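You operate a simulated robot arm through the tools that you are given. There is no shell and no other tool. Be economical: measure what you need, move in short steps, check, and stop when the job is done.

The job below is to be done with a simulated robot arm. You get a single attempt, and the scene is never put back.

TASK
Tip the peas into the cream bowl of water and stir them under to soak.
Fine: empty the canister, stand it back with its green lid on, lay the green spoon back; spill nothing. Set down upright: canister with the green lid.
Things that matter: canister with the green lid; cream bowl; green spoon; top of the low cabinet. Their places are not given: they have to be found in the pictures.

The check looks at the end state, three seconds after you hand in, the way a careful person would. Anything else that was tipped, shoved, dropped, spilled or broken makes it a failure. Lids that push on must go on centred and level and be pressed home; caps that screw on are set level and turned clockwise until they are tight.

THE ROBOT
A 7-joint arm with a two-finger parallel gripper, fixed in place. Base frame: the origin is at the foot of the arm, x ahead of it, y to its left, z up. Readings come in m, rad, newtons and seconds.
Its first joint turns from -2.897 to 2.897 rad. Payload 4.4 kg.
Tool frame: the origin (TCP) lies between the finger pads and is the grasp point; the fingertips stand 0.023 m ahead of it; z points along the fingers, y is the line along which they close. The gripper opens to 0.094 m. The fingers are 0.038 m wide and 0.01 m thick; the gripper's body (0.054 by 0.096 m) begins 0.039 m behind the TCP.
Orientation is that of the tool frame in the base frame, as a unit quaternion [x, y, z, w]. With the fingers straight down and closing along the base's y, the tool's x points along the base's -x, its y along +y and its z along -z.

THE INTERFACE
- The arm moves only by the tool drive_tool. Its argument "plan" is one flat list of numbers, 7 for each row, row after row: the shift along the base's x, y, z in m, then the turn, a rotation vector about the base's x, y, z in rad, then the opening in per cent of the stroke, from 0 (shut) to 100 (fully open). In form: [x, y, z, wx, wy, wz, grip, x, y, z, wx, wy, wz, grip, ...]. A call has 1 to 8 rows; each row shifts and turns the commanded pose from where the row before left it. Each row takes 0.2 s and may step no farther than 0.05 m and 0.15 rad from the row before; otherwise, or with a gripper value out of range, the whole call is refused. A pose out of reach is approached as far as the arm can. The call stops where the force on the tool passes 40 N (or 10 N more than at its start, if that is more) or the arm is blocked; 0.2 s more then pass. The fingers move at their own pace (about 0.072 m/s each) and stop on an object; they squeeze with about 33 N. The grip force told is the motor's: it shows also when the fingers shut on nothing. Time passes only in rows, and 0.2 s behind the last, so rows that do not move let the fingers close. It gives the time, the measured TCP pose, the force on the tool (base axes), the opening and the grip force at its end, in the units of the frame above (readings bear some noise), with the torque about the TCP (base axes, N m) and any sound that the robot's microphone picked up.
- Cameras (640 x 400 px; columns grow to the right, rows downward): "scene" is fixed at [0.3986, -0.4996, 1.7479]; the picture's right is [0.83, -0.56, 0.00], its down [-0.35, -0.52, -0.78] and it looks along [0.44, 0.64, -0.63] (base axes); focal length 337 px, centre (320, 200). "wrist" rides on the gripper at [0.086, 0.016, -0.075] in the tool frame; the picture's right is [-0.18, 0.98, 0.00], its down [-0.58, -0.11, -0.81] and it looks along [-0.79, -0.15, 0.59] (tool axes); focal length 243 px, centre (320, 200).
- snapshot(camera): a new picture of that camera. The clock stands still meanwhile.
- point_at(camera, pixels): for up to 12 pixels [column, row] of the newest picture of that camera ("zoom" is the newest enlarged one), the place [x, y, z] in the base frame of the surface seen there, good to about 0.003 m. The clock stands still meanwhile.
- enlarge(camera, box): a new picture of the part [left, top, right, bottom] of that camera's present view, enlarged. The clock stands still meanwhile.
- sign_off(): hands the job in; it is judged then, once.

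Keep the steps short. Do not move on a guess: measure, check each grasp and each placing, and mend mistakes. In all there are 80 turns and 46 pictures (those below and enlarged ones count). Leave the gripper open and the arm clear of the work at the hand-in unless told otherwise, and finish with a single line.

The tools are called after "Call:" as a command line: name --argument value ..., lists and objects as JSON in quotes. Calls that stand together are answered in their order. drive_tool: Moves the arm, as the interface text tells. Its arguments: {"type":"object","properties":{"plan":{"type":"array","items":{"type":"number"}}},"required":["plan"]} The other tools are called the same way: snapshot (camera) takes a picture; point_at (camera, pixels) gives the place of the surface under pixels of a picture; enlarge (camera, box) takes an enlarged picture of a part of a camera's view; sign_off () hands the job in.

At the start:

```text
time_s: 0.0
position: [0.6881, 0.0694, 1.3203]
orientation: [0.0, 1.0, 0.0, 0.0]
force: [-0.1, -0.7, -0.1]
torque: [-0.02, -0.01, 0.0]
finger_gap: 0.0939
grasp_force: 0.0
```

scene: 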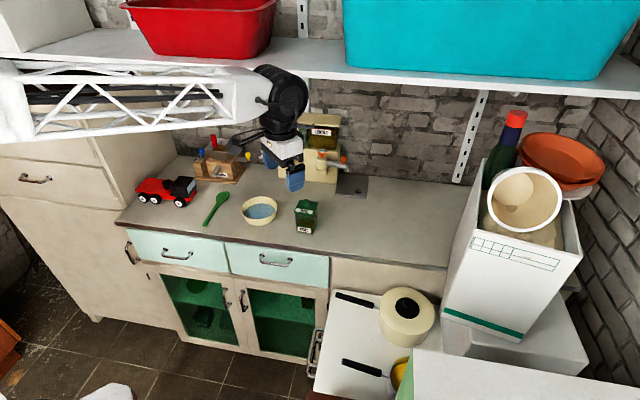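
wrist: 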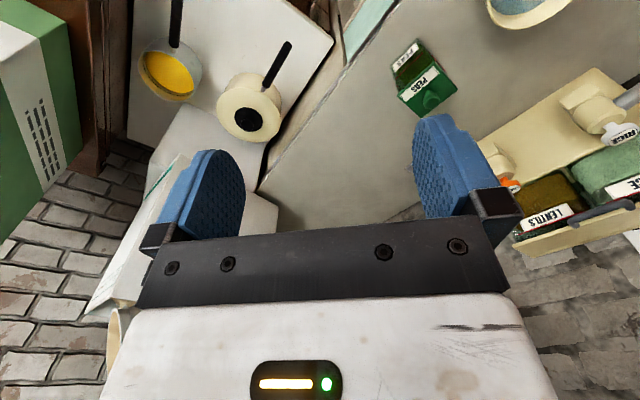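

I see the canister near (306,215), the cream bowl near (260,210) and the green spoon near (215,208). I'll enlarge that area to measure it.

Call:
enlarge --camera "scene" --box '[180, 100, 380, 250]'

Call:
enlarge --camera "scene" --box '[280, 185, 340, 245]'

```text
2.67 times, centred on (280, 175) of scene
```

zoom: 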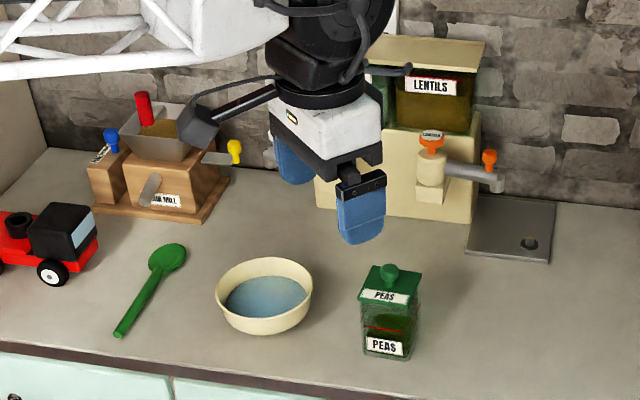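

```text
6.67 times, centred on (310, 215) of scene
```

zoom: 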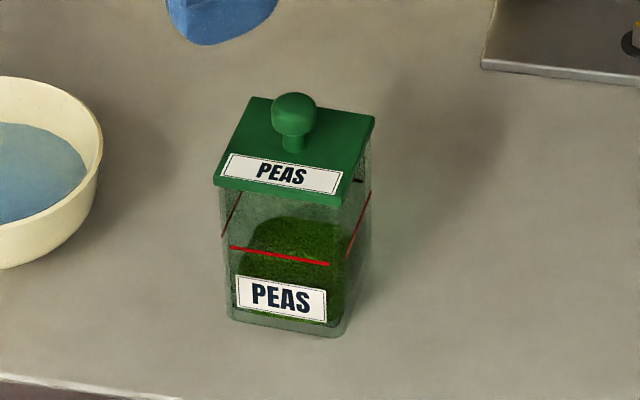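

The canister is square, with a knobbed lid. Next I measure the knob, lid corners, base corners and surroundings.

Call:
point_at --camera "zoom" --pixels '[[295, 100], [292, 125], [252, 100], [372, 118], [215, 182], [340, 203], [226, 318], [325, 333], [345, 330], [372, 200], [180, 330], [293, 148]]'

Call:
point_at --camera "scene" --pixels '[[260, 210], [243, 210], [277, 208], [259, 198], [262, 224], [222, 197], [217, 207], [213, 213], [206, 225], [305, 240], [230, 225], [190, 203]]'

```text
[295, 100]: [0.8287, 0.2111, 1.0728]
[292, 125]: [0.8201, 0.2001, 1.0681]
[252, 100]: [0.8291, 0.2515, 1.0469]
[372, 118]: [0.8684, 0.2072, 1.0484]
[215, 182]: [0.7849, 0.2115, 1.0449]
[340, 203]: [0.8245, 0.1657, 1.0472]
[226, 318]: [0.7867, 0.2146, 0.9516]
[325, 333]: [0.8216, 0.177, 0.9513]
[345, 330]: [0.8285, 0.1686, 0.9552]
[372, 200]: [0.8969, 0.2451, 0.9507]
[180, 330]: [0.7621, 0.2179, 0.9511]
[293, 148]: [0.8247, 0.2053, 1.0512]
```

```text
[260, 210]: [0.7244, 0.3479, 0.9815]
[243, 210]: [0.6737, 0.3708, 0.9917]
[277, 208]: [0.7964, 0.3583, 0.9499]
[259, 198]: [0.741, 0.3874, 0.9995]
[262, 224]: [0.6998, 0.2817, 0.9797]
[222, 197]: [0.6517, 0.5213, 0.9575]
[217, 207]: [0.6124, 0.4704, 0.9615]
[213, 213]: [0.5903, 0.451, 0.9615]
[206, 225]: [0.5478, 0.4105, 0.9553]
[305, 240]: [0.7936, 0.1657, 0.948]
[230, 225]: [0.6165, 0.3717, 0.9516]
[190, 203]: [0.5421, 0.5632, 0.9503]
```

Lid centre is about (0.827, 0.209), top z 1.047, with the knob from 1.051 to 1.073. The counter is at z 0.950 and the canister is yawed about 42°. I'll move above the knob with that yaw.

Call:
drive_tool --plan '[0.0278, 0.028, -0.032, 0, 0, 0.1462, 100, 0.0278, 0.028, -0.032, 0, 0, 0.1462, 100, 0.0278, 0.028, -0.032, 0, 0, 0.1462, 100, 0.0278, 0.028, -0.032, 0, 0, 0.1462, 100, 0.0278, 0.028, -0.032, 0, 0, 0.1462, 100, 0, 0, 0, 0, 0, 0, 100]'

Call:
snapshot --camera "wrist"

Call:
snapshot --camera "scene"

```text
refused: row 1 steps farther than a row can; nothing moved
```

```text
41 pictures are left
```

wrist: 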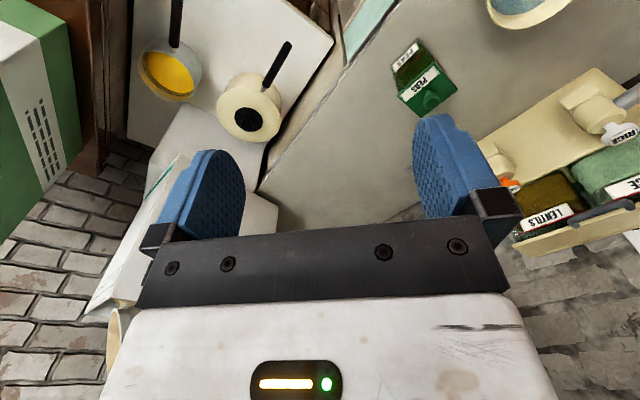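

```text
40 pictures are left
```

scene: 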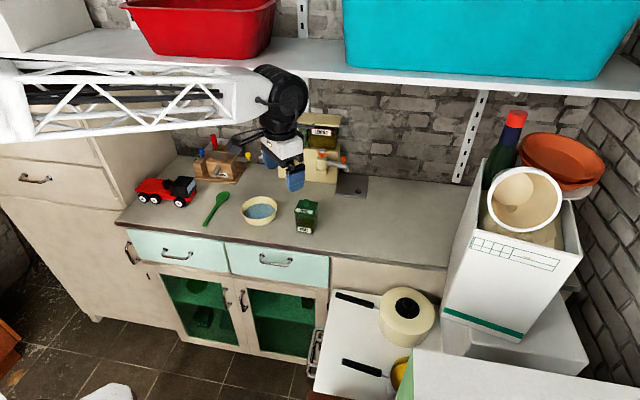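

The row was slightly over the step limit, so I'll use six smaller rows.

Call:
drive_tool --plan '[0.0232, 0.0233, -0.027, 0, 0, 0.1218, 100, 0.0232, 0.0233, -0.027, 0, 0, 0.1218, 100, 0.0232, 0.0233, -0.027, 0, 0, 0.1218, 100, 0.0232, 0.0233, -0.027, 0, 0, 0.1218, 100, 0.0232, 0.0233, -0.027, 0, 0, 0.1218, 100, 0.0232, 0.0233, -0.027, 0, 0, 0.1218, 100, 0, 0, 0, 0, 0, 0, 100]'

Call:
snapshot --camera "wrist"

Call:
snapshot --camera "scene"

```text
time_s: 1.6
position: [0.8265, 0.2087, 1.1578]
orientation: [-0.359, 0.933, 0.001, 0.0]
force: [-0.1, 1.1, 0.9]
torque: [-0.01, -0.05, 0.02]
finger_gap: 0.0941
grasp_force: 0.0
```

```text
39 pictures are left
```

wrist: 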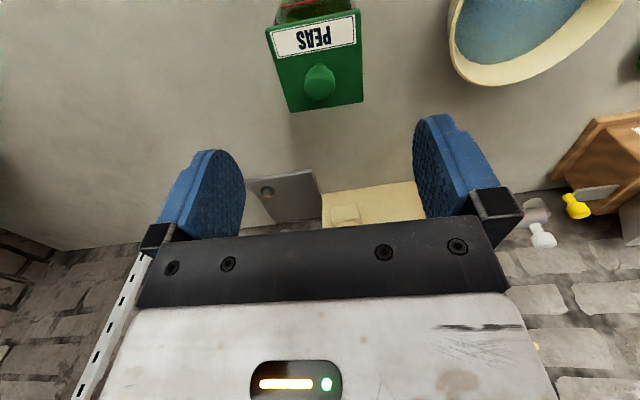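

```text
38 pictures are left
```

scene: 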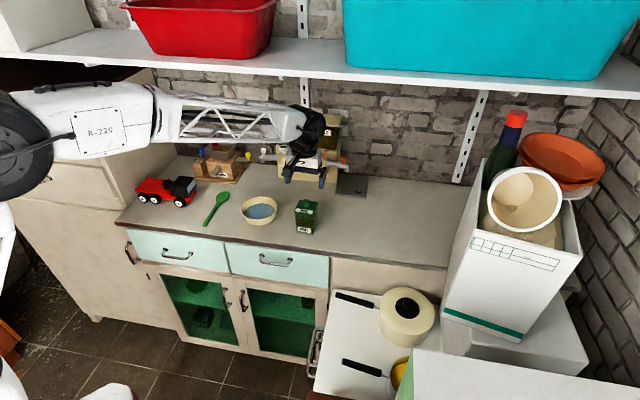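

The hand is above the canister. Now I measure the knob and lid from the wrist view: knob about (319,82), corners (266,38), (360,10), (290,111), (362,100).

Call:
point_at --camera "wrist" --pixels '[[319, 75], [321, 92], [306, 82], [334, 82], [290, 108], [360, 98], [268, 38], [358, 12], [449, 50], [622, 0], [480, 82], [520, 40]]'

```text
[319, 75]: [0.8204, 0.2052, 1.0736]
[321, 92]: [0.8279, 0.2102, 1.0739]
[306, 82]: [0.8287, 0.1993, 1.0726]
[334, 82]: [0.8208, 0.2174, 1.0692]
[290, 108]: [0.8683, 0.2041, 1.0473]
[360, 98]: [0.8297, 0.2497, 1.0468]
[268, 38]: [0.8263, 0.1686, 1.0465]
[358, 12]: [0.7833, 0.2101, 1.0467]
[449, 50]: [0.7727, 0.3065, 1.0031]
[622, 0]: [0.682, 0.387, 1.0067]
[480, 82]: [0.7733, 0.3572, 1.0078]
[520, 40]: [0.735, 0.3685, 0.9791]
```

The knob centre is confirmed at (0.826, 0.208). I descend straight to TCP z≈1.074 and close on the knob.

Call:
drive_tool --plan '[0, 0, -0.042, 0, 0, 0, 60, 0, 0, -0.042, 0, 0, 0, 50, 0, 0, 0, 0, 0, 0, 0, 0, 0, 0, 0, 0, 0, 0, 0, 0, 0, 0, 0, 0, 0, 0, 0, 0, 0, 0, 0, 0]'

```text
time_s: 3.0
position: [0.8276, 0.2102, 1.0754]
orientation: [-0.358, 0.934, 0.0, 0.0]
force: [-0.2, -0.6, 2.0]
torque: [0.04, -0.01, 0.02]
finger_gap: 0.0201
grasp_force: 33.2
heard: snap
```

The fingers hold the knob at a 20 mm gap, and I heard a "snap". I lift gently by 10 mm and look.

Call:
drive_tool --plan '[0, 0, 0.005, 0, 0, 0, 0, 0, 0, 0.005, 0, 0, 0, 0, 0, 0, 0.005, 0, 0, 0, 0]'

Call:
enlarge --camera "scene" --box '[270, 160, 350, 245]'

```text
time_s: 3.8
position: [0.8272, 0.2098, 1.0897]
orientation: [-0.357, 0.934, 0.0, 0.0]
force: [-0.7, -0.3, -0.3]
torque: [-0.01, -0.03, 0.0]
finger_gap: 0.0203
grasp_force: 33.1
```

```text
4.71 times, centred on (310, 202) of scene
```

zoom: 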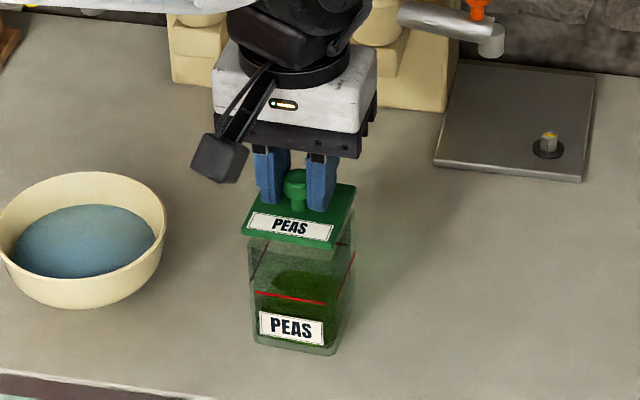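

The lid came off cleanly and the canister stayed put. I carry the lid up and 0.13 m to the right along the counter, then check what lies below it.

Call:
drive_tool --plan '[0, 0, 0.03, 0, 0, 0, 0, 0, 0, 0.03, 0, 0, 0, 0, 0.029, -0.0323, 0, 0, 0, 0, 0, 0.029, -0.0323, 0, 0, 0, 0, 0, 0.029, -0.0323, 0, 0, 0, 0, 0, 0, 0, -0.04, 0, 0, 0, 0]'

Call:
enlarge --camera "scene" --box '[270, 160, 370, 250]'

```text
time_s: 5.2
position: [0.9137, 0.1111, 1.1115]
orientation: [-0.357, 0.934, 0.001, 0.001]
force: [0.3, -0.2, 0.5]
torque: [0.01, -0.01, 0.01]
finger_gap: 0.0205
grasp_force: 33.0
```

```text
4.44 times, centred on (320, 205) of scene
```

zoom: 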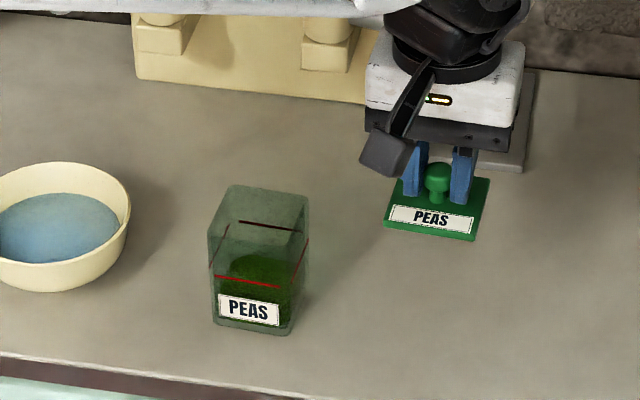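

The counter below is clear. I lower the lid, slowing near the surface, and also measure the open canister's rim.

Call:
point_at --camera "zoom" --pixels '[[229, 188], [306, 199], [211, 232], [289, 250], [213, 320], [280, 332], [250, 275], [70, 225], [0, 262], [128, 200], [40, 165], [55, 288]]'

Call:
drive_tool --plan '[0, 0, -0.045, 0, 0, 0, 0, 0, 0, -0.045, 0, 0, 0, 0, 0, 0, -0.01, 0, 0, 0, 0, 0, 0, -0.005, 0, 0, 0, 0, 0, 0, -0.005, 0, 0, 0, 0]'

```text
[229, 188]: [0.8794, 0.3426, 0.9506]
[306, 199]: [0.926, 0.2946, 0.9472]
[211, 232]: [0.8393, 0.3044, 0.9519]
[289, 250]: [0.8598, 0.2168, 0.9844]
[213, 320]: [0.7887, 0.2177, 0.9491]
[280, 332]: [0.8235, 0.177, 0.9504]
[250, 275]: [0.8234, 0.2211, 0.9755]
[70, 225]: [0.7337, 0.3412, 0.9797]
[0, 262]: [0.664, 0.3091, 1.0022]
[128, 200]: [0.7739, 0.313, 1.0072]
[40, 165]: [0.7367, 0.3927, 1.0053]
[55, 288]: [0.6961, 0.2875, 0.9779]
```

```text
time_s: 6.4
position: [0.9137, 0.1113, 1.001]
orientation: [-0.358, 0.934, 0.001, 0.0]
force: [1.1, -0.3, -0.8]
torque: [-0.02, 0.0, -0.01]
finger_gap: 0.0205
grasp_force: 33.1
```

No contact yet at 1.001. I continue in 3 mm steps.

Call:
drive_tool --plan '[0, 0, -0.003, 0, 0, 0, 0, 0, 0, -0.003, 0, 0, 0, 0, 0, 0, -0.003, 0, 0, 0, 0]'

```text
time_s: 7.2
position: [0.9155, 0.1107, 0.9912]
orientation: [-0.357, 0.934, 0.0, 0.0]
force: [-0.1, -0.1, -0.3]
torque: [0.0, 0.0, 0.0]
finger_gap: 0.0204
grasp_force: 32.8
```

Call:
drive_tool --plan '[0, 0, -0.002, 0, 0, 0, 0, 0, 0, -0.002, 0, 0, 0, 0, 0, 0, -0.002, 0, 0, 0, 0]'

Call:
enlarge --camera "scene" --box '[320, 180, 390, 240]'

```text
time_s: 8.0
position: [0.9146, 0.1119, 0.9851]
orientation: [-0.357, 0.934, 0.0, 0.0]
force: [-1.9, 4.2, 8.6]
torque: [0.16, 0.15, 0.01]
finger_gap: 0.0206
grasp_force: 33.0
```

```text
6.67 times, centred on (355, 210) of scene
```

zoom: 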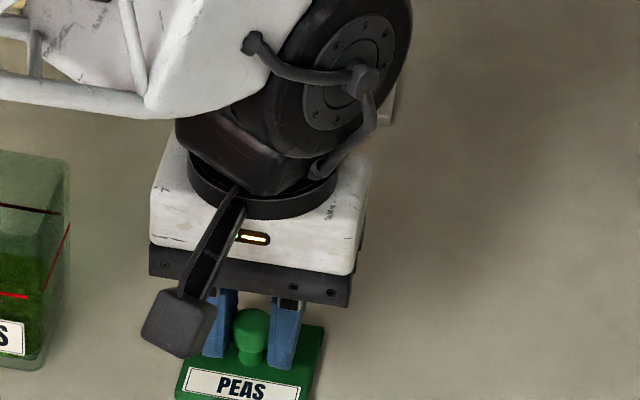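

Contact was made at about 0.9855. I release the lid and rise straight up.

Call:
drive_tool --plan '[0, 0, 0.001, 0, 0, 0, 40, 0, 0, 0, 0, 0, 0, 60, 0, 0, 0.03, 0, 0, 0, 60, 0, 0, 0.05, 0, 0, 0, 100, 0, 0, 0.05, 0, 0, 0, 100, 0, 0, 0.05, 0, 0, 0, 100, 0, 0, 0.05, 0, 0, 0, 100]'

Call:
snapshot --camera "scene"

```text
time_s: 9.6
position: [0.912, 0.1118, 1.2167]
orientation: [-0.358, 0.934, 0.0, -0.001]
force: [-0.4, 0.0, -0.8]
torque: [-0.02, 0.02, -0.02]
finger_gap: 0.0937
grasp_force: 0.2
```

```text
34 pictures are left
```

scene: 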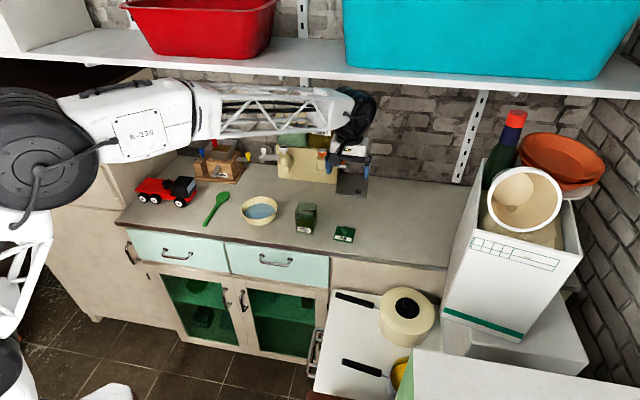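

The lid rests upright. I move in front of the canister, well above it, pitching the hand by 60° so it points forward and 30° down.

Call:
drive_tool --plan '[-0.0251, 0.0026, 0, 0.0978, -0.1126, 0, 100, -0.0251, 0.0026, 0, 0.0978, -0.1126, 0, 100, -0.0251, 0.0026, 0, 0.0978, -0.1126, 0, 100, -0.0251, 0.0026, 0, 0.0978, -0.1126, 0, 100, -0.0251, 0.0026, 0, 0.0978, -0.1126, 0, 100, -0.0251, 0.0026, 0, 0.0978, -0.1126, 0, 100, -0.0251, 0.0026, 0, 0.0978, -0.1126, 0, 100, 0, 0, 0, 0, 0, 0, 100]'

Call:
snapshot --camera "scene"

Call:
snapshot --camera "wrist"

```text
time_s: 11.4
position: [0.7374, 0.1299, 1.2158]
orientation: [-0.31, 0.81, 0.17, 0.468]
force: [0.4, 0.5, 0.3]
torque: [-0.01, -0.01, 0.01]
finger_gap: 0.094
grasp_force: 0.1
```

```text
33 pictures are left
```

scene: 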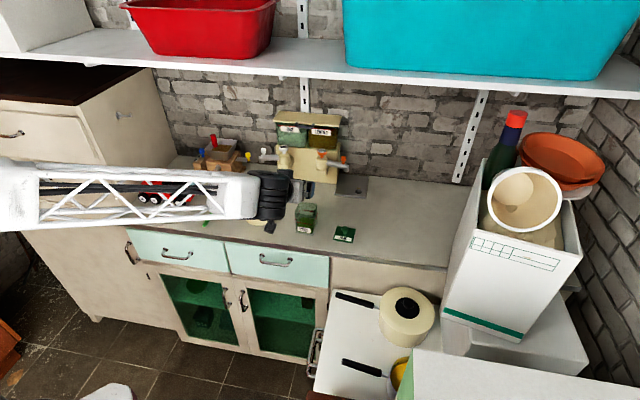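

```text
32 pictures are left
```

wrist: 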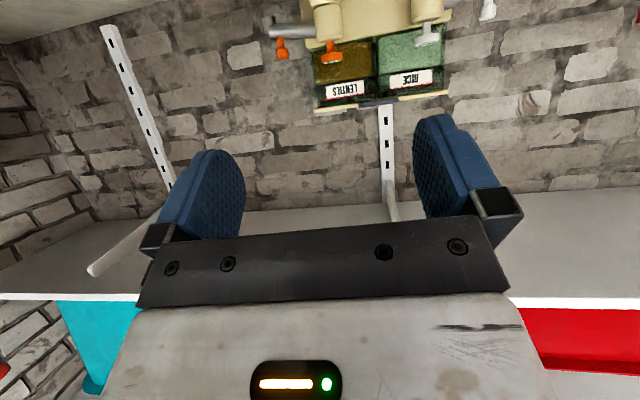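

The hand is well placed. Before lowering, I check where the counter's front edge lies below the canister, since the camera box and wrist hang there.

Call:
point_at --camera "scene" --pixels '[[300, 240], [300, 243], [300, 246], [300, 249], [300, 252], [307, 231], [270, 260], [268, 228], [310, 204], [344, 234]]'

Call:
enlarge --camera "scene" --box '[230, 160, 350, 260]'

```text
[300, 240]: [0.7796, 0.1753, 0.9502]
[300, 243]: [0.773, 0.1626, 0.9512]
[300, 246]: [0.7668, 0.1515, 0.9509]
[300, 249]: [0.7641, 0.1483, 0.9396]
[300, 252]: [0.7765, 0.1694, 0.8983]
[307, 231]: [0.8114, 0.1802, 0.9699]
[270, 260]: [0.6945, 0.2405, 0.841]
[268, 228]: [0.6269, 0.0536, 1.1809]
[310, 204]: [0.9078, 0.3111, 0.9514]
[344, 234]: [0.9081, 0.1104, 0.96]
```

```text
4.00 times, centred on (290, 210) of scene
```

zoom: 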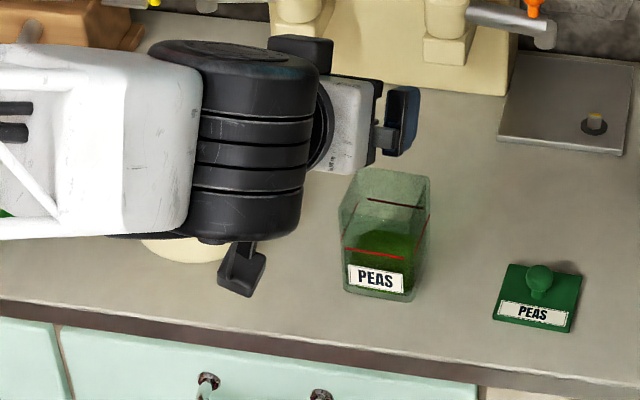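

The edge lies 0.084 m in front of the canister centre, so the camera and wrist stay outside it. I descend at the stand-off to z≈1.005.

Call:
drive_tool --plan '[0, 0, -0.042, 0, 0, 0, 100, 0, 0, -0.042, 0, 0, 0, 100, 0, 0, -0.042, 0, 0, 0, 100, 0, 0, -0.042, 0, 0, 0, 100, 0, 0, -0.041, 0, 0, 0, 100, 0, 0, 0, 0, 0, 0, 100]'

Call:
snapshot --camera "wrist"

Call:
enlarge --camera "scene" --box '[230, 160, 350, 260]'

```text
time_s: 12.8
position: [0.7381, 0.1288, 1.0066]
orientation: [-0.31, 0.81, 0.17, 0.468]
force: [-0.2, -0.2, -0.3]
torque: [0.01, -0.03, 0.03]
finger_gap: 0.0942
grasp_force: 0.0
```

```text
30 pictures are left
```

wrist: 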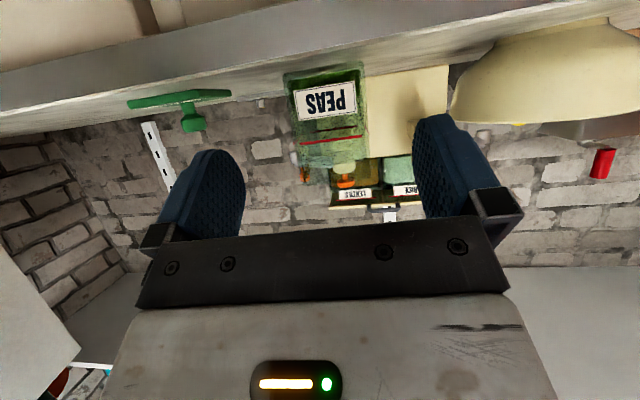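

```text
4.00 times, centred on (290, 210) of scene
```

zoom: 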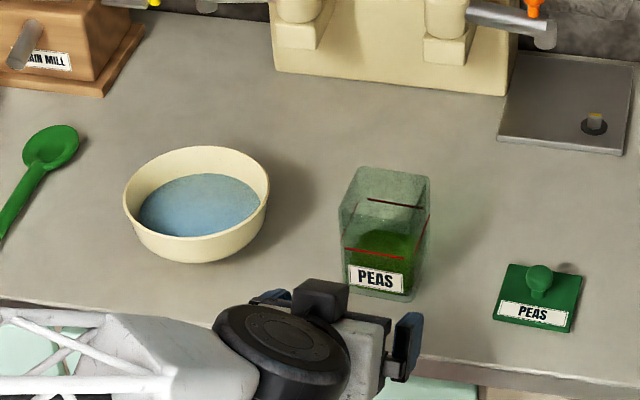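

The canister is centred between the fingers in the model. I advance 0.111 m along the heading with the fingers open.

Call:
drive_tool --plan '[0.0277, 0.0245, 0, 0, 0, 0, 100, 0.0277, 0.0245, 0, 0, 0, 0, 100, 0.0277, 0.0245, 0, 0, 0, 0, 100, 0, 0, 0, 0, 0, 0, 100]'

Call:
enlarge --camera "scene" --box '[230, 160, 350, 260]'

Call:
snapshot --camera "wrist"

```text
time_s: 13.8
position: [0.8195, 0.2045, 1.0057]
orientation: [-0.31, 0.809, 0.171, 0.468]
force: [0.9, -0.1, 0.3]
torque: [0.02, 0.01, -0.01]
finger_gap: 0.0939
grasp_force: 0.1
```

```text
4.00 times, centred on (290, 210) of scene
```

zoom: 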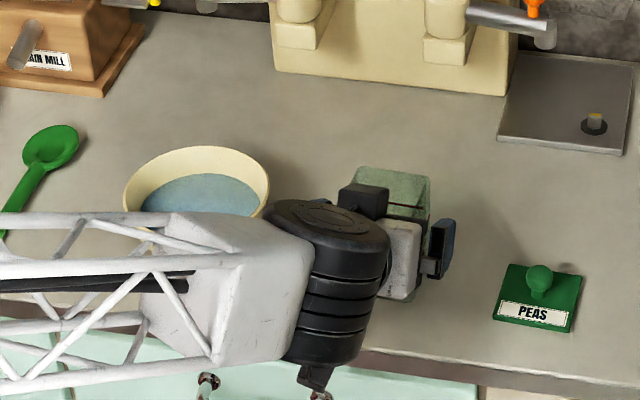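

```text
27 pictures are left
```

wrist: 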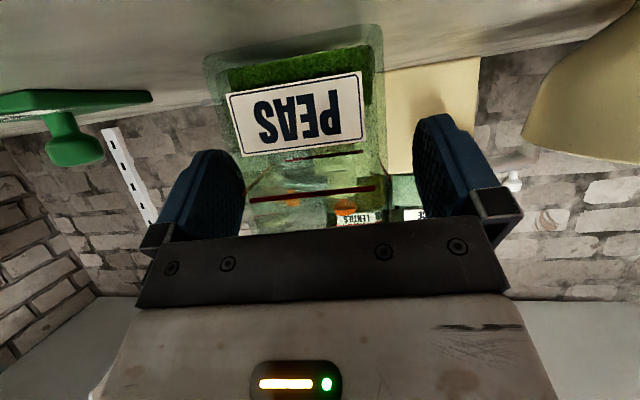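

The canister stands between the fingers. I close and read the grip.

Call:
drive_tool --plan '[0, 0, 0, 0, 0, 0, 70, 0, 0, 0, 0, 0, 0, 60, 0, 0, 0, 0, 0, 0, 0, 0, 0, 0, 0, 0, 0, 0, 0, 0, 0, 0, 0, 0, 0]'

```text
time_s: 15.0
position: [0.8189, 0.2031, 1.0066]
orientation: [-0.309, 0.809, 0.171, 0.469]
force: [0.1, 2.6, 2.3]
torque: [0.36, 0.02, 0.01]
finger_gap: 0.0617
grasp_force: 32.5
```

The grip holds at a 62 mm gap, matching the canister's width. I lift 0.12 m, moving to clear the bowl, and check.

Call:
drive_tool --plan '[0, 0, 0.01, 0, 0, 0, 0, 0, 0, 0.02, 0, 0, 0, 0, 0, 0, 0.03, 0, 0, 0, 0, 0, 0, 0.03, 0, 0, 0, 0, 0, 0, 0.03, 0, 0, 0, 0, 0, 0, 0, 0, 0, 0, 0]'

Call:
enlarge --camera "scene" --box '[230, 140, 370, 260]'

```text
time_s: 16.4
position: [0.8206, 0.2029, 1.1265]
orientation: [-0.31, 0.81, 0.17, 0.468]
force: [0.1, 1.6, -2.9]
torque: [-0.03, 0.05, 0.01]
finger_gap: 0.0621
grasp_force: 33.0
```

```text
3.33 times, centred on (300, 200) of scene
```

zoom: 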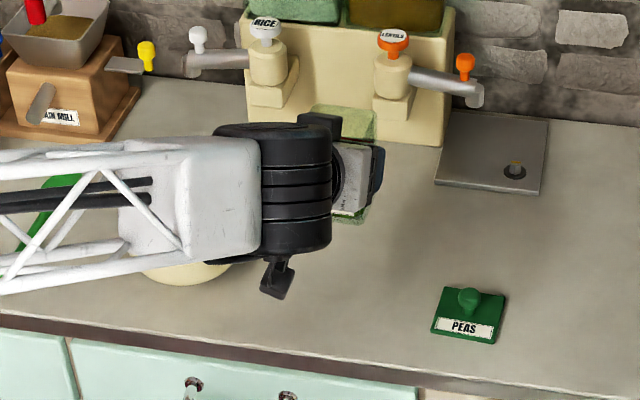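

Canister is held, pea load inside. I shift it left so its lip will sit over the bowl (centre ≈ (0.718, 0.337)), upright, and start a slight tilt to about 26° to see how the arm handles it.

Call:
drive_tool --plan '[-0.0207, 0.0246, 0, 0, 0, 0, 0, -0.0207, 0.0246, 0, 0, 0, 0, 0, -0.0207, 0.0246, 0, 0, 0, 0, 0, -0.0207, 0.0246, 0, 0, 0, 0, 0, 0, 0, -0.01, -0.1132, -0.0984, 0, 0, 0, 0, -0.01, -0.1132, -0.0984, 0, 0, 0, 0, -0.01, -0.1132, -0.0984, 0, 0, 0, 0, 0, 0, 0, 0, 0]'

Call:
enlarge --camera "scene" --box '[200, 140, 340, 260]'

```text
time_s: 18.2
position: [0.7381, 0.3029, 1.0936]
orientation: [-0.406, 0.749, -0.016, 0.524]
force: [-0.1, -0.1, -3.1]
torque: [0.0, 0.05, -0.03]
finger_gap: 0.062
grasp_force: 33.4
```

```text
3.33 times, centred on (270, 200) of scene
```

zoom: 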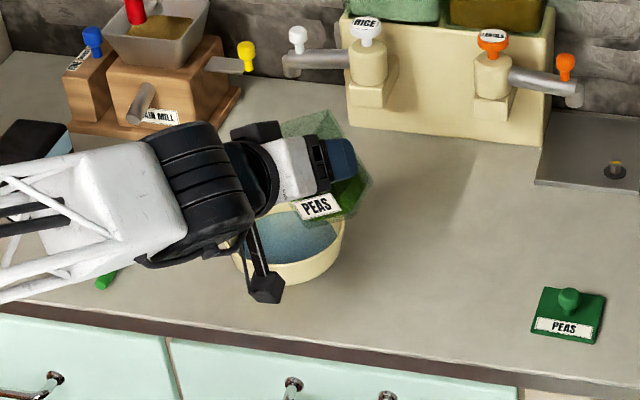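

Tilt works and the canister is over the bowl. I continue to about 60°.

Call:
drive_tool --plan '[0, 0, 0, -0.1094, -0.0951, 0, 0, 0, 0, 0, -0.1094, -0.0951, 0, 0, 0, 0, 0, -0.1094, -0.0951, 0, 0, 0, 0, 0, -0.1094, -0.0951, 0, 0, 0, 0, 0, 0, 0, 0, 0, 0, 0, 0, 0, 0, 0, 0]'

Call:
enlarge --camera "scene" --box '[200, 140, 340, 260]'

```text
time_s: 19.6
position: [0.7394, 0.3025, 1.0967]
orientation: [-0.499, 0.617, -0.253, 0.554]
force: [0.1, 0.2, -4.4]
torque: [-0.04, 0.04, -0.02]
finger_gap: 0.0619
grasp_force: 33.4
```

```text
3.33 times, centred on (270, 200) of scene
```

zoom: 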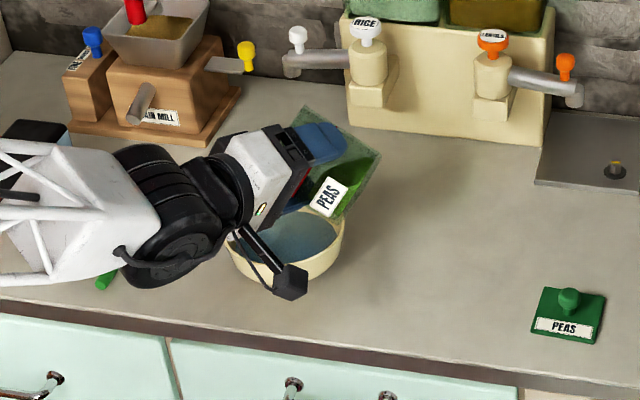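

No peas have come out yet, and the lip is over the bowl's middle. I go on slowly to about 85°.

Call:
drive_tool --plan '[0, 0, 0, -0.0755, -0.0656, 0, 0, 0, 0, 0, -0.0755, -0.0656, 0, 0, 0, 0, 0, -0.0755, -0.0656, 0, 0, 0, 0, 0, -0.0755, -0.0656, 0, 0, 0, 0, 0, 0, 0, 0, 0, 0, 0, 0, 0, 0, 0, 0]'

Call:
enlarge --camera "scene" --box '[200, 140, 340, 260]'

```text
time_s: 21.0
position: [0.7374, 0.3026, 1.0956]
orientation: [-0.539, 0.495, -0.405, 0.548]
force: [0.5, -0.2, -4.3]
torque: [0.03, 0.05, -0.02]
finger_gap: 0.0621
grasp_force: 32.8
```

```text
3.33 times, centred on (270, 200) of scene
```

zoom: 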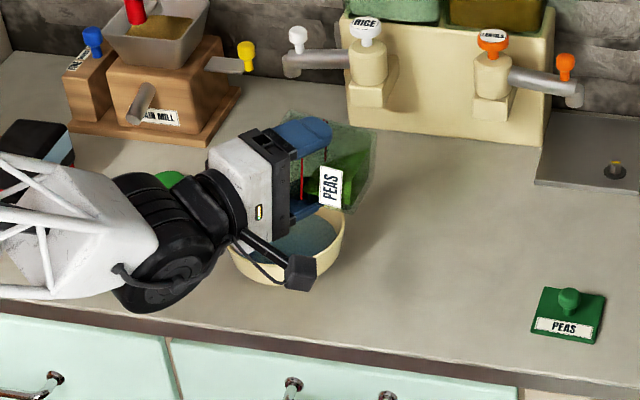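

At 83° the peas are still inside, sliding toward the lip. I keep tilting slowly while rising slightly and shifting left to keep the lip over the bowl.

Call:
drive_tool --plan '[-0.0015, 0.0018, 0.003, -0.0755, -0.0656, 0, 0, -0.0015, 0.0018, 0.003, -0.0755, -0.0656, 0, 0, -0.0015, 0.0018, 0.003, -0.0755, -0.0656, 0, 0, 0, 0, 0, 0, 0, 0, 0, 0, 0, 0, 0, 0, 0, 0, 0, 0, 0, 0, 0, 0, 0]'

Call:
enlarge --camera "scene" --box '[200, 140, 340, 260]'

```text
time_s: 22.4
position: [0.7338, 0.3073, 1.1054]
orientation: [0.556, -0.389, 0.509, -0.53]
force: [-0.2, 0.6, -3.9]
torque: [0.01, 0.11, 0.0]
finger_gap: 0.0619
grasp_force: 33.4
```

```text
3.33 times, centred on (270, 200) of scene
```

zoom: 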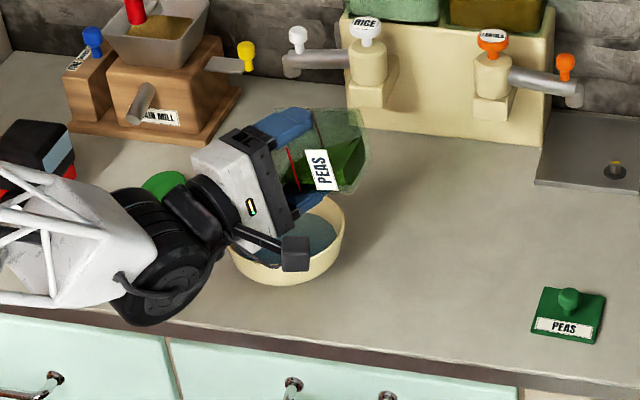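

At 100° the mass has slid toward the mouth but not fallen out. I continue the same way to about 117°.

Call:
drive_tool --plan '[-0.0015, 0.0018, 0.003, -0.0755, -0.0656, 0, 0, -0.0015, 0.0018, 0.003, -0.0755, -0.0656, 0, 0, -0.0015, 0.0018, 0.003, -0.0755, -0.0656, 0, 0, 0, 0, 0, 0, 0, 0, 0, 0, 0, 0, 0, 0, 0, 0, 0, 0, 0, 0, 0, 0, 0]'

Call:
enlarge --camera "scene" --box '[200, 140, 340, 260]'

```text
time_s: 23.8
position: [0.7296, 0.3128, 1.1143]
orientation: [0.559, -0.275, 0.602, -0.499]
force: [0.7, -0.2, -2.4]
torque: [0.03, 0.04, 0.01]
finger_gap: 0.0618
grasp_force: 32.9
```

```text
3.33 times, centred on (270, 200) of scene
```

zoom: 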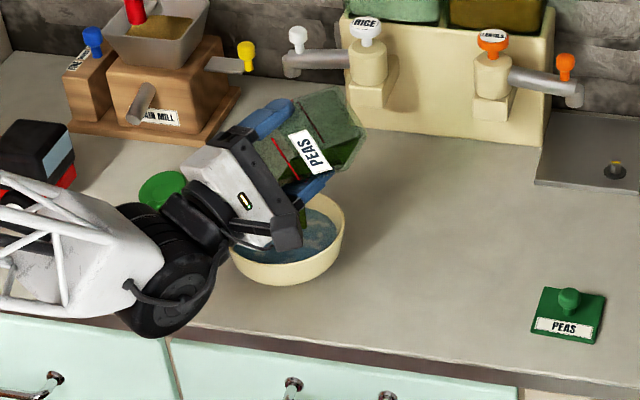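

The peas are now flowing out (weight reading falling, green in the bowl). I tilt on to about 134° and wait for the rest.

Call:
drive_tool --plan '[-0.0022, 0.0025, 0.003, -0.0755, -0.0656, 0, 0, -0.0022, 0.0025, 0.003, -0.0755, -0.0656, 0, 0, -0.0022, 0.0025, 0.003, -0.0755, -0.0656, 0, 0, 0, 0, 0, 0, 0, 0, 0, 0, 0, 0, 0, 0, 0, 0, 0, 0, 0, 0, 0, 0, 0, 0, 0, 0, 0, 0, 0, 0, 0, 0, 0, 0, 0, 0, 0]'

Call:
enlarge --camera "scene" --box '[230, 160, 330, 240]'

```text
time_s: 25.6
position: [0.7218, 0.3207, 1.1229]
orientation: [0.549, -0.155, 0.682, -0.458]
force: [0.2, 0.0, -3.8]
torque: [0.04, 0.07, 0.04]
finger_gap: 0.0619
grasp_force: 33.4
```

```text
5.00 times, centred on (280, 200) of scene
```

zoom: 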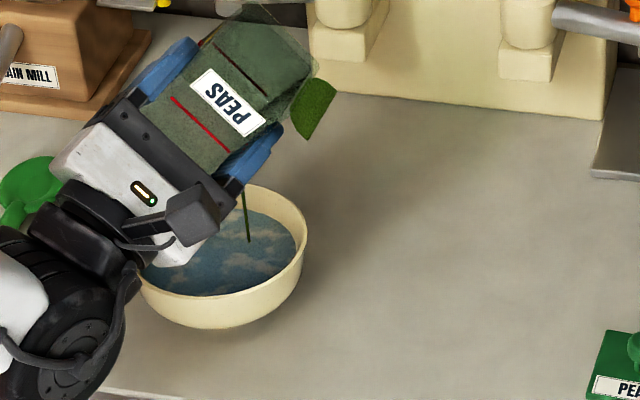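

A thin stream falls into the bowl and some peas remain in the canister's bottom. I wait longer, tilting a bit more.

Call:
drive_tool --plan '[0, 0, 0.002, -0.0755, -0.0656, 0, 0, 0, 0, 0.002, -0.0755, -0.0656, 0, 0, 0, 0, 0, 0, 0, 0, 0, 0, 0, 0, 0, 0, 0, 0, 0, 0, 0, 0, 0, 0, 0, 0, 0, 0, 0, 0, 0, 0, 0, 0, 0, 0, 0, 0, 0, 0, 0, 0, 0, 0, 0, 0]'

Call:
enlarge --camera "scene" --box '[230, 160, 330, 240]'

```text
time_s: 27.4
position: [0.7229, 0.3211, 1.126]
orientation: [0.537, -0.072, 0.725, -0.424]
force: [0.4, -0.4, -3.7]
torque: [-0.03, 0.05, 0.02]
finger_gap: 0.0617
grasp_force: 32.8
```

```text
5.00 times, centred on (280, 200) of scene
```

zoom: 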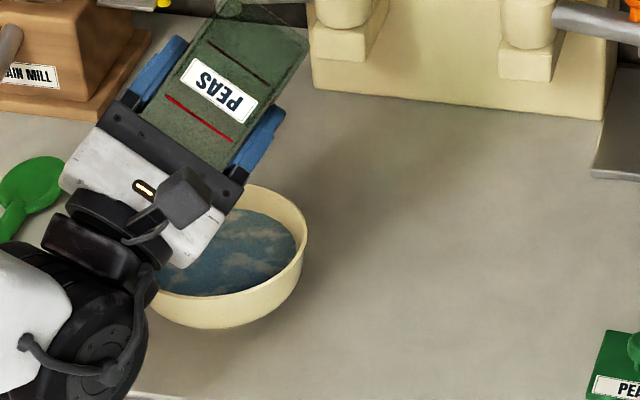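

The stream has ended and the canister looks empty. I give it a small shake and look at the canister closely.

Call:
drive_tool --plan '[0, 0, 0.012, 0, 0, 0, 0, 0, 0, -0.012, 0, 0, 0, 0, 0, 0, 0.012, 0, 0, 0, 0, 0, 0, -0.012, 0, 0, 0, 0, 0, 0, 0, 0, 0, 0, 0, 0, 0, 0, 0, 0, 0, 0]'

Call:
enlarge --camera "scene" --box '[240, 140, 310, 220]'

```text
time_s: 28.8
position: [0.7226, 0.3205, 1.127]
orientation: [0.538, -0.072, 0.725, -0.423]
force: [0.4, -1.0, -2.6]
torque: [-0.04, 0.0, -0.02]
finger_gap: 0.0619
grasp_force: 33.5
```

```text
5.00 times, centred on (275, 180) of scene
```

zoom: 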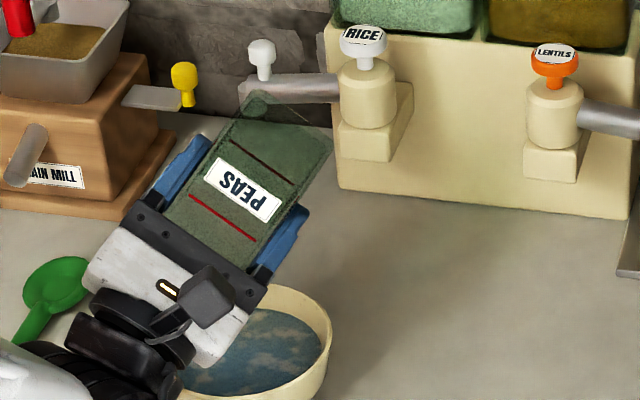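

It appears empty apart from the green-tinted glass. I rotate back upright over the bowl and recheck.

Call:
drive_tool --plan '[0.001, -0.001, 0.002, 0.10609, 0.0922, 0, 0, 0.001, -0.001, 0.002, 0.10609, 0.0922, 0, 0, 0.001, -0.001, 0.002, 0.10609, 0.0922, 0, 0, 0.001, -0.001, 0.002, 0.10609, 0.0922, 0, 0, 0.001, -0.001, 0.002, 0.10609, 0.0922, 0, 0, 0.001, -0.001, 0.002, 0.10609, 0.0922, 0, 0, 0.001, -0.001, 0.002, 0.10609, 0.0922, 0, 0, 0.001, -0.001, 0.002, 0.10609, 0.0922, 0, 0]'

Call:
drive_tool --plan '[0.001, -0.001, 0, 0.10609, 0.0922, 0, 0, 0.001, -0.001, 0, 0.10609, 0.0922, 0, 0, 0.001, -0.001, 0, 0.10609, 0.0922, 0, 0, 0.001, -0.001, 0, 0.10609, 0.0922, 0, 0, 0.001, -0.001, 0, 0.10609, 0.0922, 0, 0, 0.001, -0.001, 0, 0.10609, 0.0922, 0, 0, 0.001, -0.001, 0, 0.10609, 0.0922, 0, 0, 0.001, -0.001, 0, 0.10609, 0.0922, 0, 0]'

Call:
drive_tool --plan '[0, 0, 0, 0.10609, 0.0922, 0, 0, 0, 0, 0, 0.10609, 0.0922, 0, 0, 0, 0, 0, 0, 0, 0, 0, 0, 0, 0, 0, 0, 0, 0]'

Call:
snapshot --camera "wrist"

Call:
enlarge --camera "scene" --box '[220, 140, 320, 240]'

```text
time_s: 30.6
position: [0.7312, 0.3135, 1.1427]
orientation: [-0.537, 0.503, -0.396, 0.549]
force: [-0.1, 0.1, -3.5]
torque: [-0.02, 0.1, 0.01]
finger_gap: 0.0622
grasp_force: 32.0
```

```text
time_s: 32.4
position: [0.7377, 0.3042, 1.1443]
orientation: [-0.372, 0.776, 0.053, 0.506]
force: [0.9, 0.4, -2.9]
torque: [-0.01, 0.05, -0.01]
finger_gap: 0.0619
grasp_force: 33.3
```

```text
time_s: 33.4
position: [0.7383, 0.3054, 1.1426]
orientation: [-0.31, 0.81, 0.17, 0.469]
force: [0.4, -0.1, -2.6]
torque: [-0.01, 0.01, -0.02]
finger_gap: 0.0619
grasp_force: 33.3
```

```text
17 pictures are left
```

wrist: 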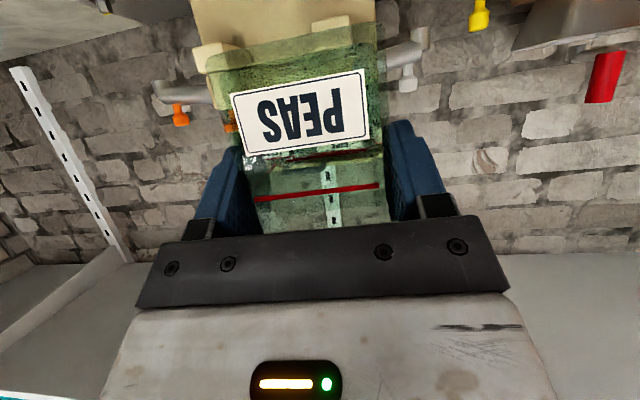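

```text
4.00 times, centred on (270, 190) of scene
```

zoom: 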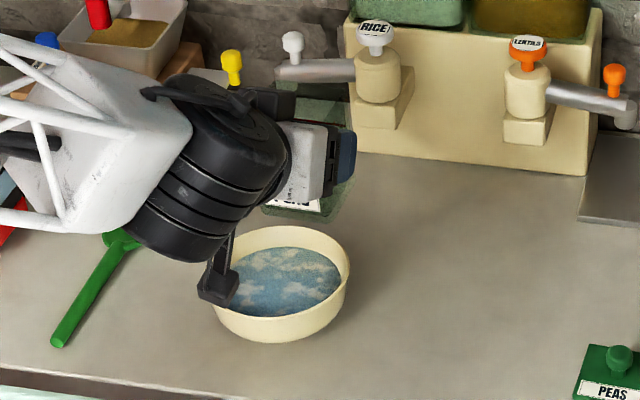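

The canister is empty and upright again. I carry it back to its old spot, TCP (0.819, 0.203), and lower it slowly.

Call:
drive_tool --plan '[0.0202, -0.0256, 0, 0, 0, 0, 0, 0.0202, -0.0256, 0, 0, 0, 0, 0, 0.0202, -0.0256, 0, 0, 0, 0, 0, 0.0202, -0.0256, 0, 0, 0, 0, 0, 0, 0, -0.045, 0, 0, 0, 0, 0, 0, -0.045, 0, 0, 0, 0, 0, 0, -0.03, 0, 0, 0, 0, 0, 0, -0.008, 0, 0, 0, 0]'

Call:
drive_tool --plan '[0, 0, -0.003, 0, 0, 0, 0, 0, 0, -0.003, 0, 0, 0, 0, 0, 0, 0, 0, 0, 0, 0]'

```text
time_s: 35.2
position: [0.8201, 0.2052, 1.0156]
orientation: [-0.31, 0.809, 0.17, 0.469]
force: [0.9, 0.7, -3.5]
torque: [0.0, 0.02, -0.01]
finger_gap: 0.062
grasp_force: 33.2
```

```text
time_s: 36.0
position: [0.82, 0.2042, 1.0095]
orientation: [-0.309, 0.81, 0.169, 0.469]
force: [-0.8, 0.3, -3.1]
torque: [-0.06, -0.01, -0.01]
finger_gap: 0.0618
grasp_force: 33.4
```

Not yet touching (force is still the free weight). A few more small steps down.

Call:
drive_tool --plan '[0, 0, -0.0015, 0, 0, 0, 0, 0, 0, -0.0015, 0, 0, 0, 0, 0, 0, 0, 0, 0, 0, 0]'

```text
time_s: 36.8
position: [0.8184, 0.2027, 1.0059]
orientation: [-0.31, 0.809, 0.17, 0.469]
force: [0.2, 1.9, 0.4]
torque: [0.07, 0.13, -0.01]
finger_gap: 0.0618
grasp_force: 33.3
```

Contact: the weight is now taken by the counter. I open and back straight out along the heading.

Call:
drive_tool --plan '[0, 0, 0, 0, 0, 0, 80, 0, 0, 0, 0, 0, 0, 100, 0, 0, 0, 0, 0, 0, 100, -0.0283, -0.0246, 0, 0, 0, 0, 100, -0.0283, -0.0246, 0, 0, 0, 0, 100, -0.0283, -0.0246, 0, 0, 0, 0, 100, -0.01, -0.0087, 0.03, 0, 0, 0, 100]'

Call:
enlarge --camera "scene" --box '[230, 160, 350, 260]'

```text
time_s: 38.4
position: [0.7241, 0.1202, 1.036]
orientation: [-0.31, 0.809, 0.17, 0.469]
force: [0.2, 0.1, 0.0]
torque: [0.04, -0.04, 0.02]
finger_gap: 0.0942
grasp_force: 0.1
```

```text
4.00 times, centred on (290, 210) of scene
```

zoom: 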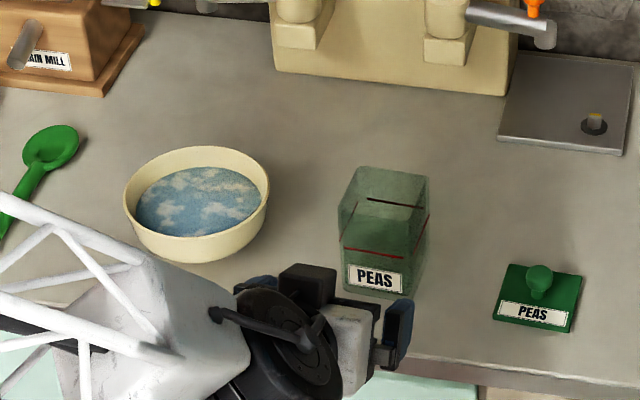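

The canister stands back empty with the lid beside it. I measure its label corners and base edge, and the lid's corners and knob.

Call:
point_at --camera "zoom" --pixels '[[350, 268], [402, 275], [375, 276], [345, 289], [407, 298], [507, 266], [580, 277], [494, 318], [566, 332], [538, 268], [538, 280], [200, 205]]'

Call:
drive_tool --plan '[0, 0, 0.04, 0, 0, 0, 100, 0, 0, 0.045, 0, 0, 0, 100, 0, 0, 0.045, -0.0978, 0.1126, 0, 100, 0, 0, 0.03, -0.0978, 0.1126, 0, 100, 0, 0, 0, -0.0978, 0.1126, 0, 100]'

```text
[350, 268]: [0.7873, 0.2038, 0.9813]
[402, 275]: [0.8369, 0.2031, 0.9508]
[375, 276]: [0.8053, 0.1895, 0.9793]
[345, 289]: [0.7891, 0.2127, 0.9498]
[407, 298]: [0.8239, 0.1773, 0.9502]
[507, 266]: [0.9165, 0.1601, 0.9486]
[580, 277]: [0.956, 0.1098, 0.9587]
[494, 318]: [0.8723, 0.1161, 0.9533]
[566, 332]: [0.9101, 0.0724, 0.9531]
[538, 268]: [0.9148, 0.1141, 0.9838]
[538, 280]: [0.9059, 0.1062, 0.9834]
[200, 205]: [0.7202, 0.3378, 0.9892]
```

```text
time_s: 39.6
position: [0.7221, 0.1189, 1.1947]
orientation: [-0.342, 0.893, 0.1, 0.276]
force: [-0.1, -0.2, -0.4]
torque: [0.02, 0.0, 0.02]
finger_gap: 0.0938
grasp_force: 0.1
```

The canister is where it was. I level the hand above the lid's commanded release spot and check it with the wrist camera.

Call:
drive_tool --plan '[0.0473, -0.0019, 0, -0.0978, 0.1126, 0, 100, 0.0473, -0.0019, 0, -0.0978, 0.1126, 0, 100, 0.0473, -0.0019, 0, -0.0978, 0.1126, 0, 100, 0.0472, -0.0018, 0, -0.0978, 0.1126, 0, 100, 0, 0, -0.05, 0, 0, 0, 80, 0, 0, -0.05, 0, 0, 0, 60, 0, 0, -0.02, 0, 0, 0, 60, 0, 0, 0, 0, 0, 0, 60]'

Call:
snapshot --camera "wrist"

```text
time_s: 41.4
position: [0.7923, 0.1159, 1.0773]
orientation: [-0.352, 0.917, 0.064, 0.175]
force: [0.2, -1.1, -0.7]
torque: [0.0, 0.01, -0.03]
finger_gap: 0.0561
grasp_force: 0.0
out of reach, approached as far as the arm can: row 2, 3, 4
```

```text
14 pictures are left
```

wrist: 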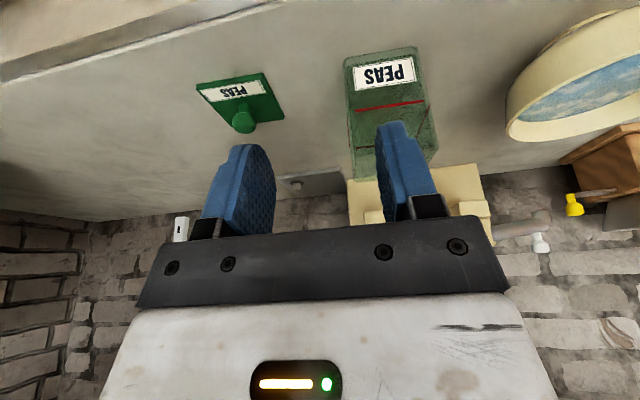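

Some rows were out of reach, so the hand stopped at (0.792, 0.116) with 21° of tilt left. I rise, then finish levelling in place before going to the lid.

Call:
drive_tool --plan '[0, 0, 0.05, 0, 0, 0, 60, 0, 0, 0.05, 0, 0, 0, 60, 0, 0, 0, -0.0816, 0.0941, 0, 60, 0, 0, 0, -0.0816, 0.0941, 0, 60, 0, 0, 0, -0.0816, 0.0941, 0, 60, 0, 0, 0, 0, 0, 0, 60]'

```text
time_s: 42.8
position: [0.7986, 0.1132, 1.1776]
orientation: [-0.351, 0.918, 0.063, 0.174]
force: [0.5, -0.8, -0.6]
torque: [0.01, 0.03, 0.0]
finger_gap: 0.0563
grasp_force: 0.1
out of reach, approached as far as the arm can: row 3, 4, 5
```

The levelling is blocked here, probably by a joint limit. I back off toward the starting pose and level there.

Call:
drive_tool --plan '[-0.033, -0.013, 0.035, 0, 0, 0, 60, -0.033, -0.013, 0.035, 0, 0, 0, 60, -0.033, -0.013, 0.035, 0, 0, 0, 60, 0, 0, 0.03, -0.0816, 0.0941, 0, 60, 0, 0, 0, -0.0816, 0.0941, 0, 60, 0, 0, 0, -0.0816, 0.0941, 0, 60, 0, 0, 0, 0, 0, 0, 60]'

Call:
snapshot --camera "scene"

```text
time_s: 44.4
position: [0.6966, 0.0619, 1.2689]
orientation: [-0.358, 0.922, 0.097, 0.106]
force: [0.0, 0.7, 0.9]
torque: [0.01, -0.02, 0.01]
finger_gap: 0.0565
grasp_force: 0.1
out of reach, approached as far as the arm can: row 4, 5, 6
```

```text
13 pictures are left
```

scene: 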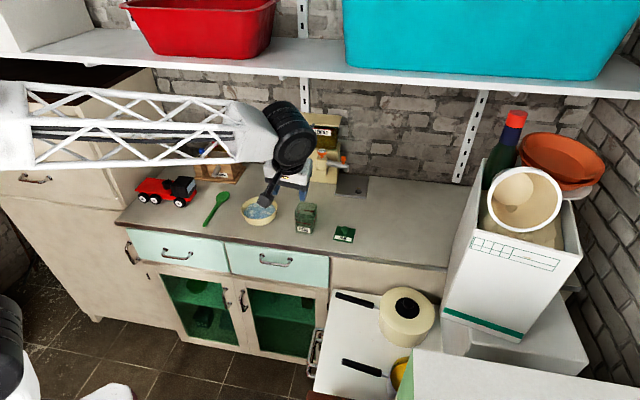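

The wrist is near a limit in this configuration. I unwind the yaw toward the starting orientation, then level.

Call:
drive_tool --plan '[0, 0, 0.01, 0, 0, -0.14, 60, 0, 0, 0.01, 0, 0, -0.14, 60, 0, 0, 0.01, 0, 0, -0.14, 60, 0, 0, 0.01, 0, 0, -0.14, 60, 0, 0, 0.01, 0, 0, -0.14, 60, 0, 0, 0, 0, 0, 0, 60]'

```text
time_s: 45.8
position: [0.6958, 0.0464, 1.2733]
orientation: [-0.133, 0.976, 0.1, 0.137]
force: [-0.1, -0.5, -0.1]
torque: [0.02, 0.01, 0.02]
finger_gap: 0.0563
grasp_force: 0.0
out of reach, approached as far as the arm can: row 1, 2, 3, 4, 5
```

Still limited. I test which single turn is free: roll about base −x first, then pitch about +y.

Call:
drive_tool --plan '[0, 0, 0, -0.12, 0, 0, 60, 0, 0, 0, -0.12, 0, 0, 60, 0, 0, 0, 0, 0, 0, 60]'

Call:
drive_tool --plan '[-0.03, 0, 0, 0, 0, 0, 60, -0.03, 0, 0, 0, 0, 0, 60, 0, 0, 0, 0, 0.12, 0, 60, 0, 0, 0, 0, 0, 0, 60]'

```text
time_s: 46.6
position: [0.6972, 0.0447, 1.2735]
orientation: [-0.135, 0.976, 0.102, 0.136]
force: [-0.4, 0.7, -0.1]
torque: [0.01, 0.01, -0.01]
finger_gap: 0.0567
grasp_force: 0.0
out of reach, approached as far as the arm can: row 1, 2
```

```text
time_s: 47.6
position: [0.6361, 0.0465, 1.2742]
orientation: [-0.132, 0.979, 0.109, 0.109]
force: [-0.3, -0.2, -0.2]
torque: [0.0, 0.04, 0.01]
finger_gap: 0.0564
grasp_force: 0.2
out of reach, approached as far as the arm can: row 3
```

Translation is free but turning is partly blocked. I test rising and a positive yaw separately.

Call:
drive_tool --plan '[0, 0, 0.04, 0, 0, 0, 60, 0, 0, 0.04, 0, 0, 0, 60, 0, 0, 0, 0, 0, 0, 60]'

Call:
drive_tool --plan '[0, 0, 0, 0, 0, 0.14, 60, 0, 0, 0, 0, 0, 0.14, 60, 0, 0, 0, 0, 0.12, 0, 60, 0, 0, 0, 0, 0.12, 0, 60, 0, 0, 0, 0, 0, 0, 60]'

```text
time_s: 48.4
position: [0.637, 0.042, 1.347]
orientation: [-0.133, 0.978, 0.116, 0.109]
force: [0.7, -0.4, 0.6]
torque: [0.01, -0.02, 0.01]
finger_gap: 0.0566
grasp_force: 0.0
out of reach, approached as far as the arm can: row 2
```

```text
time_s: 49.6
position: [0.6367, 0.044, 1.3482]
orientation: [-0.25, 0.955, 0.155, -0.023]
force: [0.0, -0.2, -0.7]
torque: [0.01, -0.01, -0.02]
finger_gap: 0.0566
grasp_force: 0.1
```

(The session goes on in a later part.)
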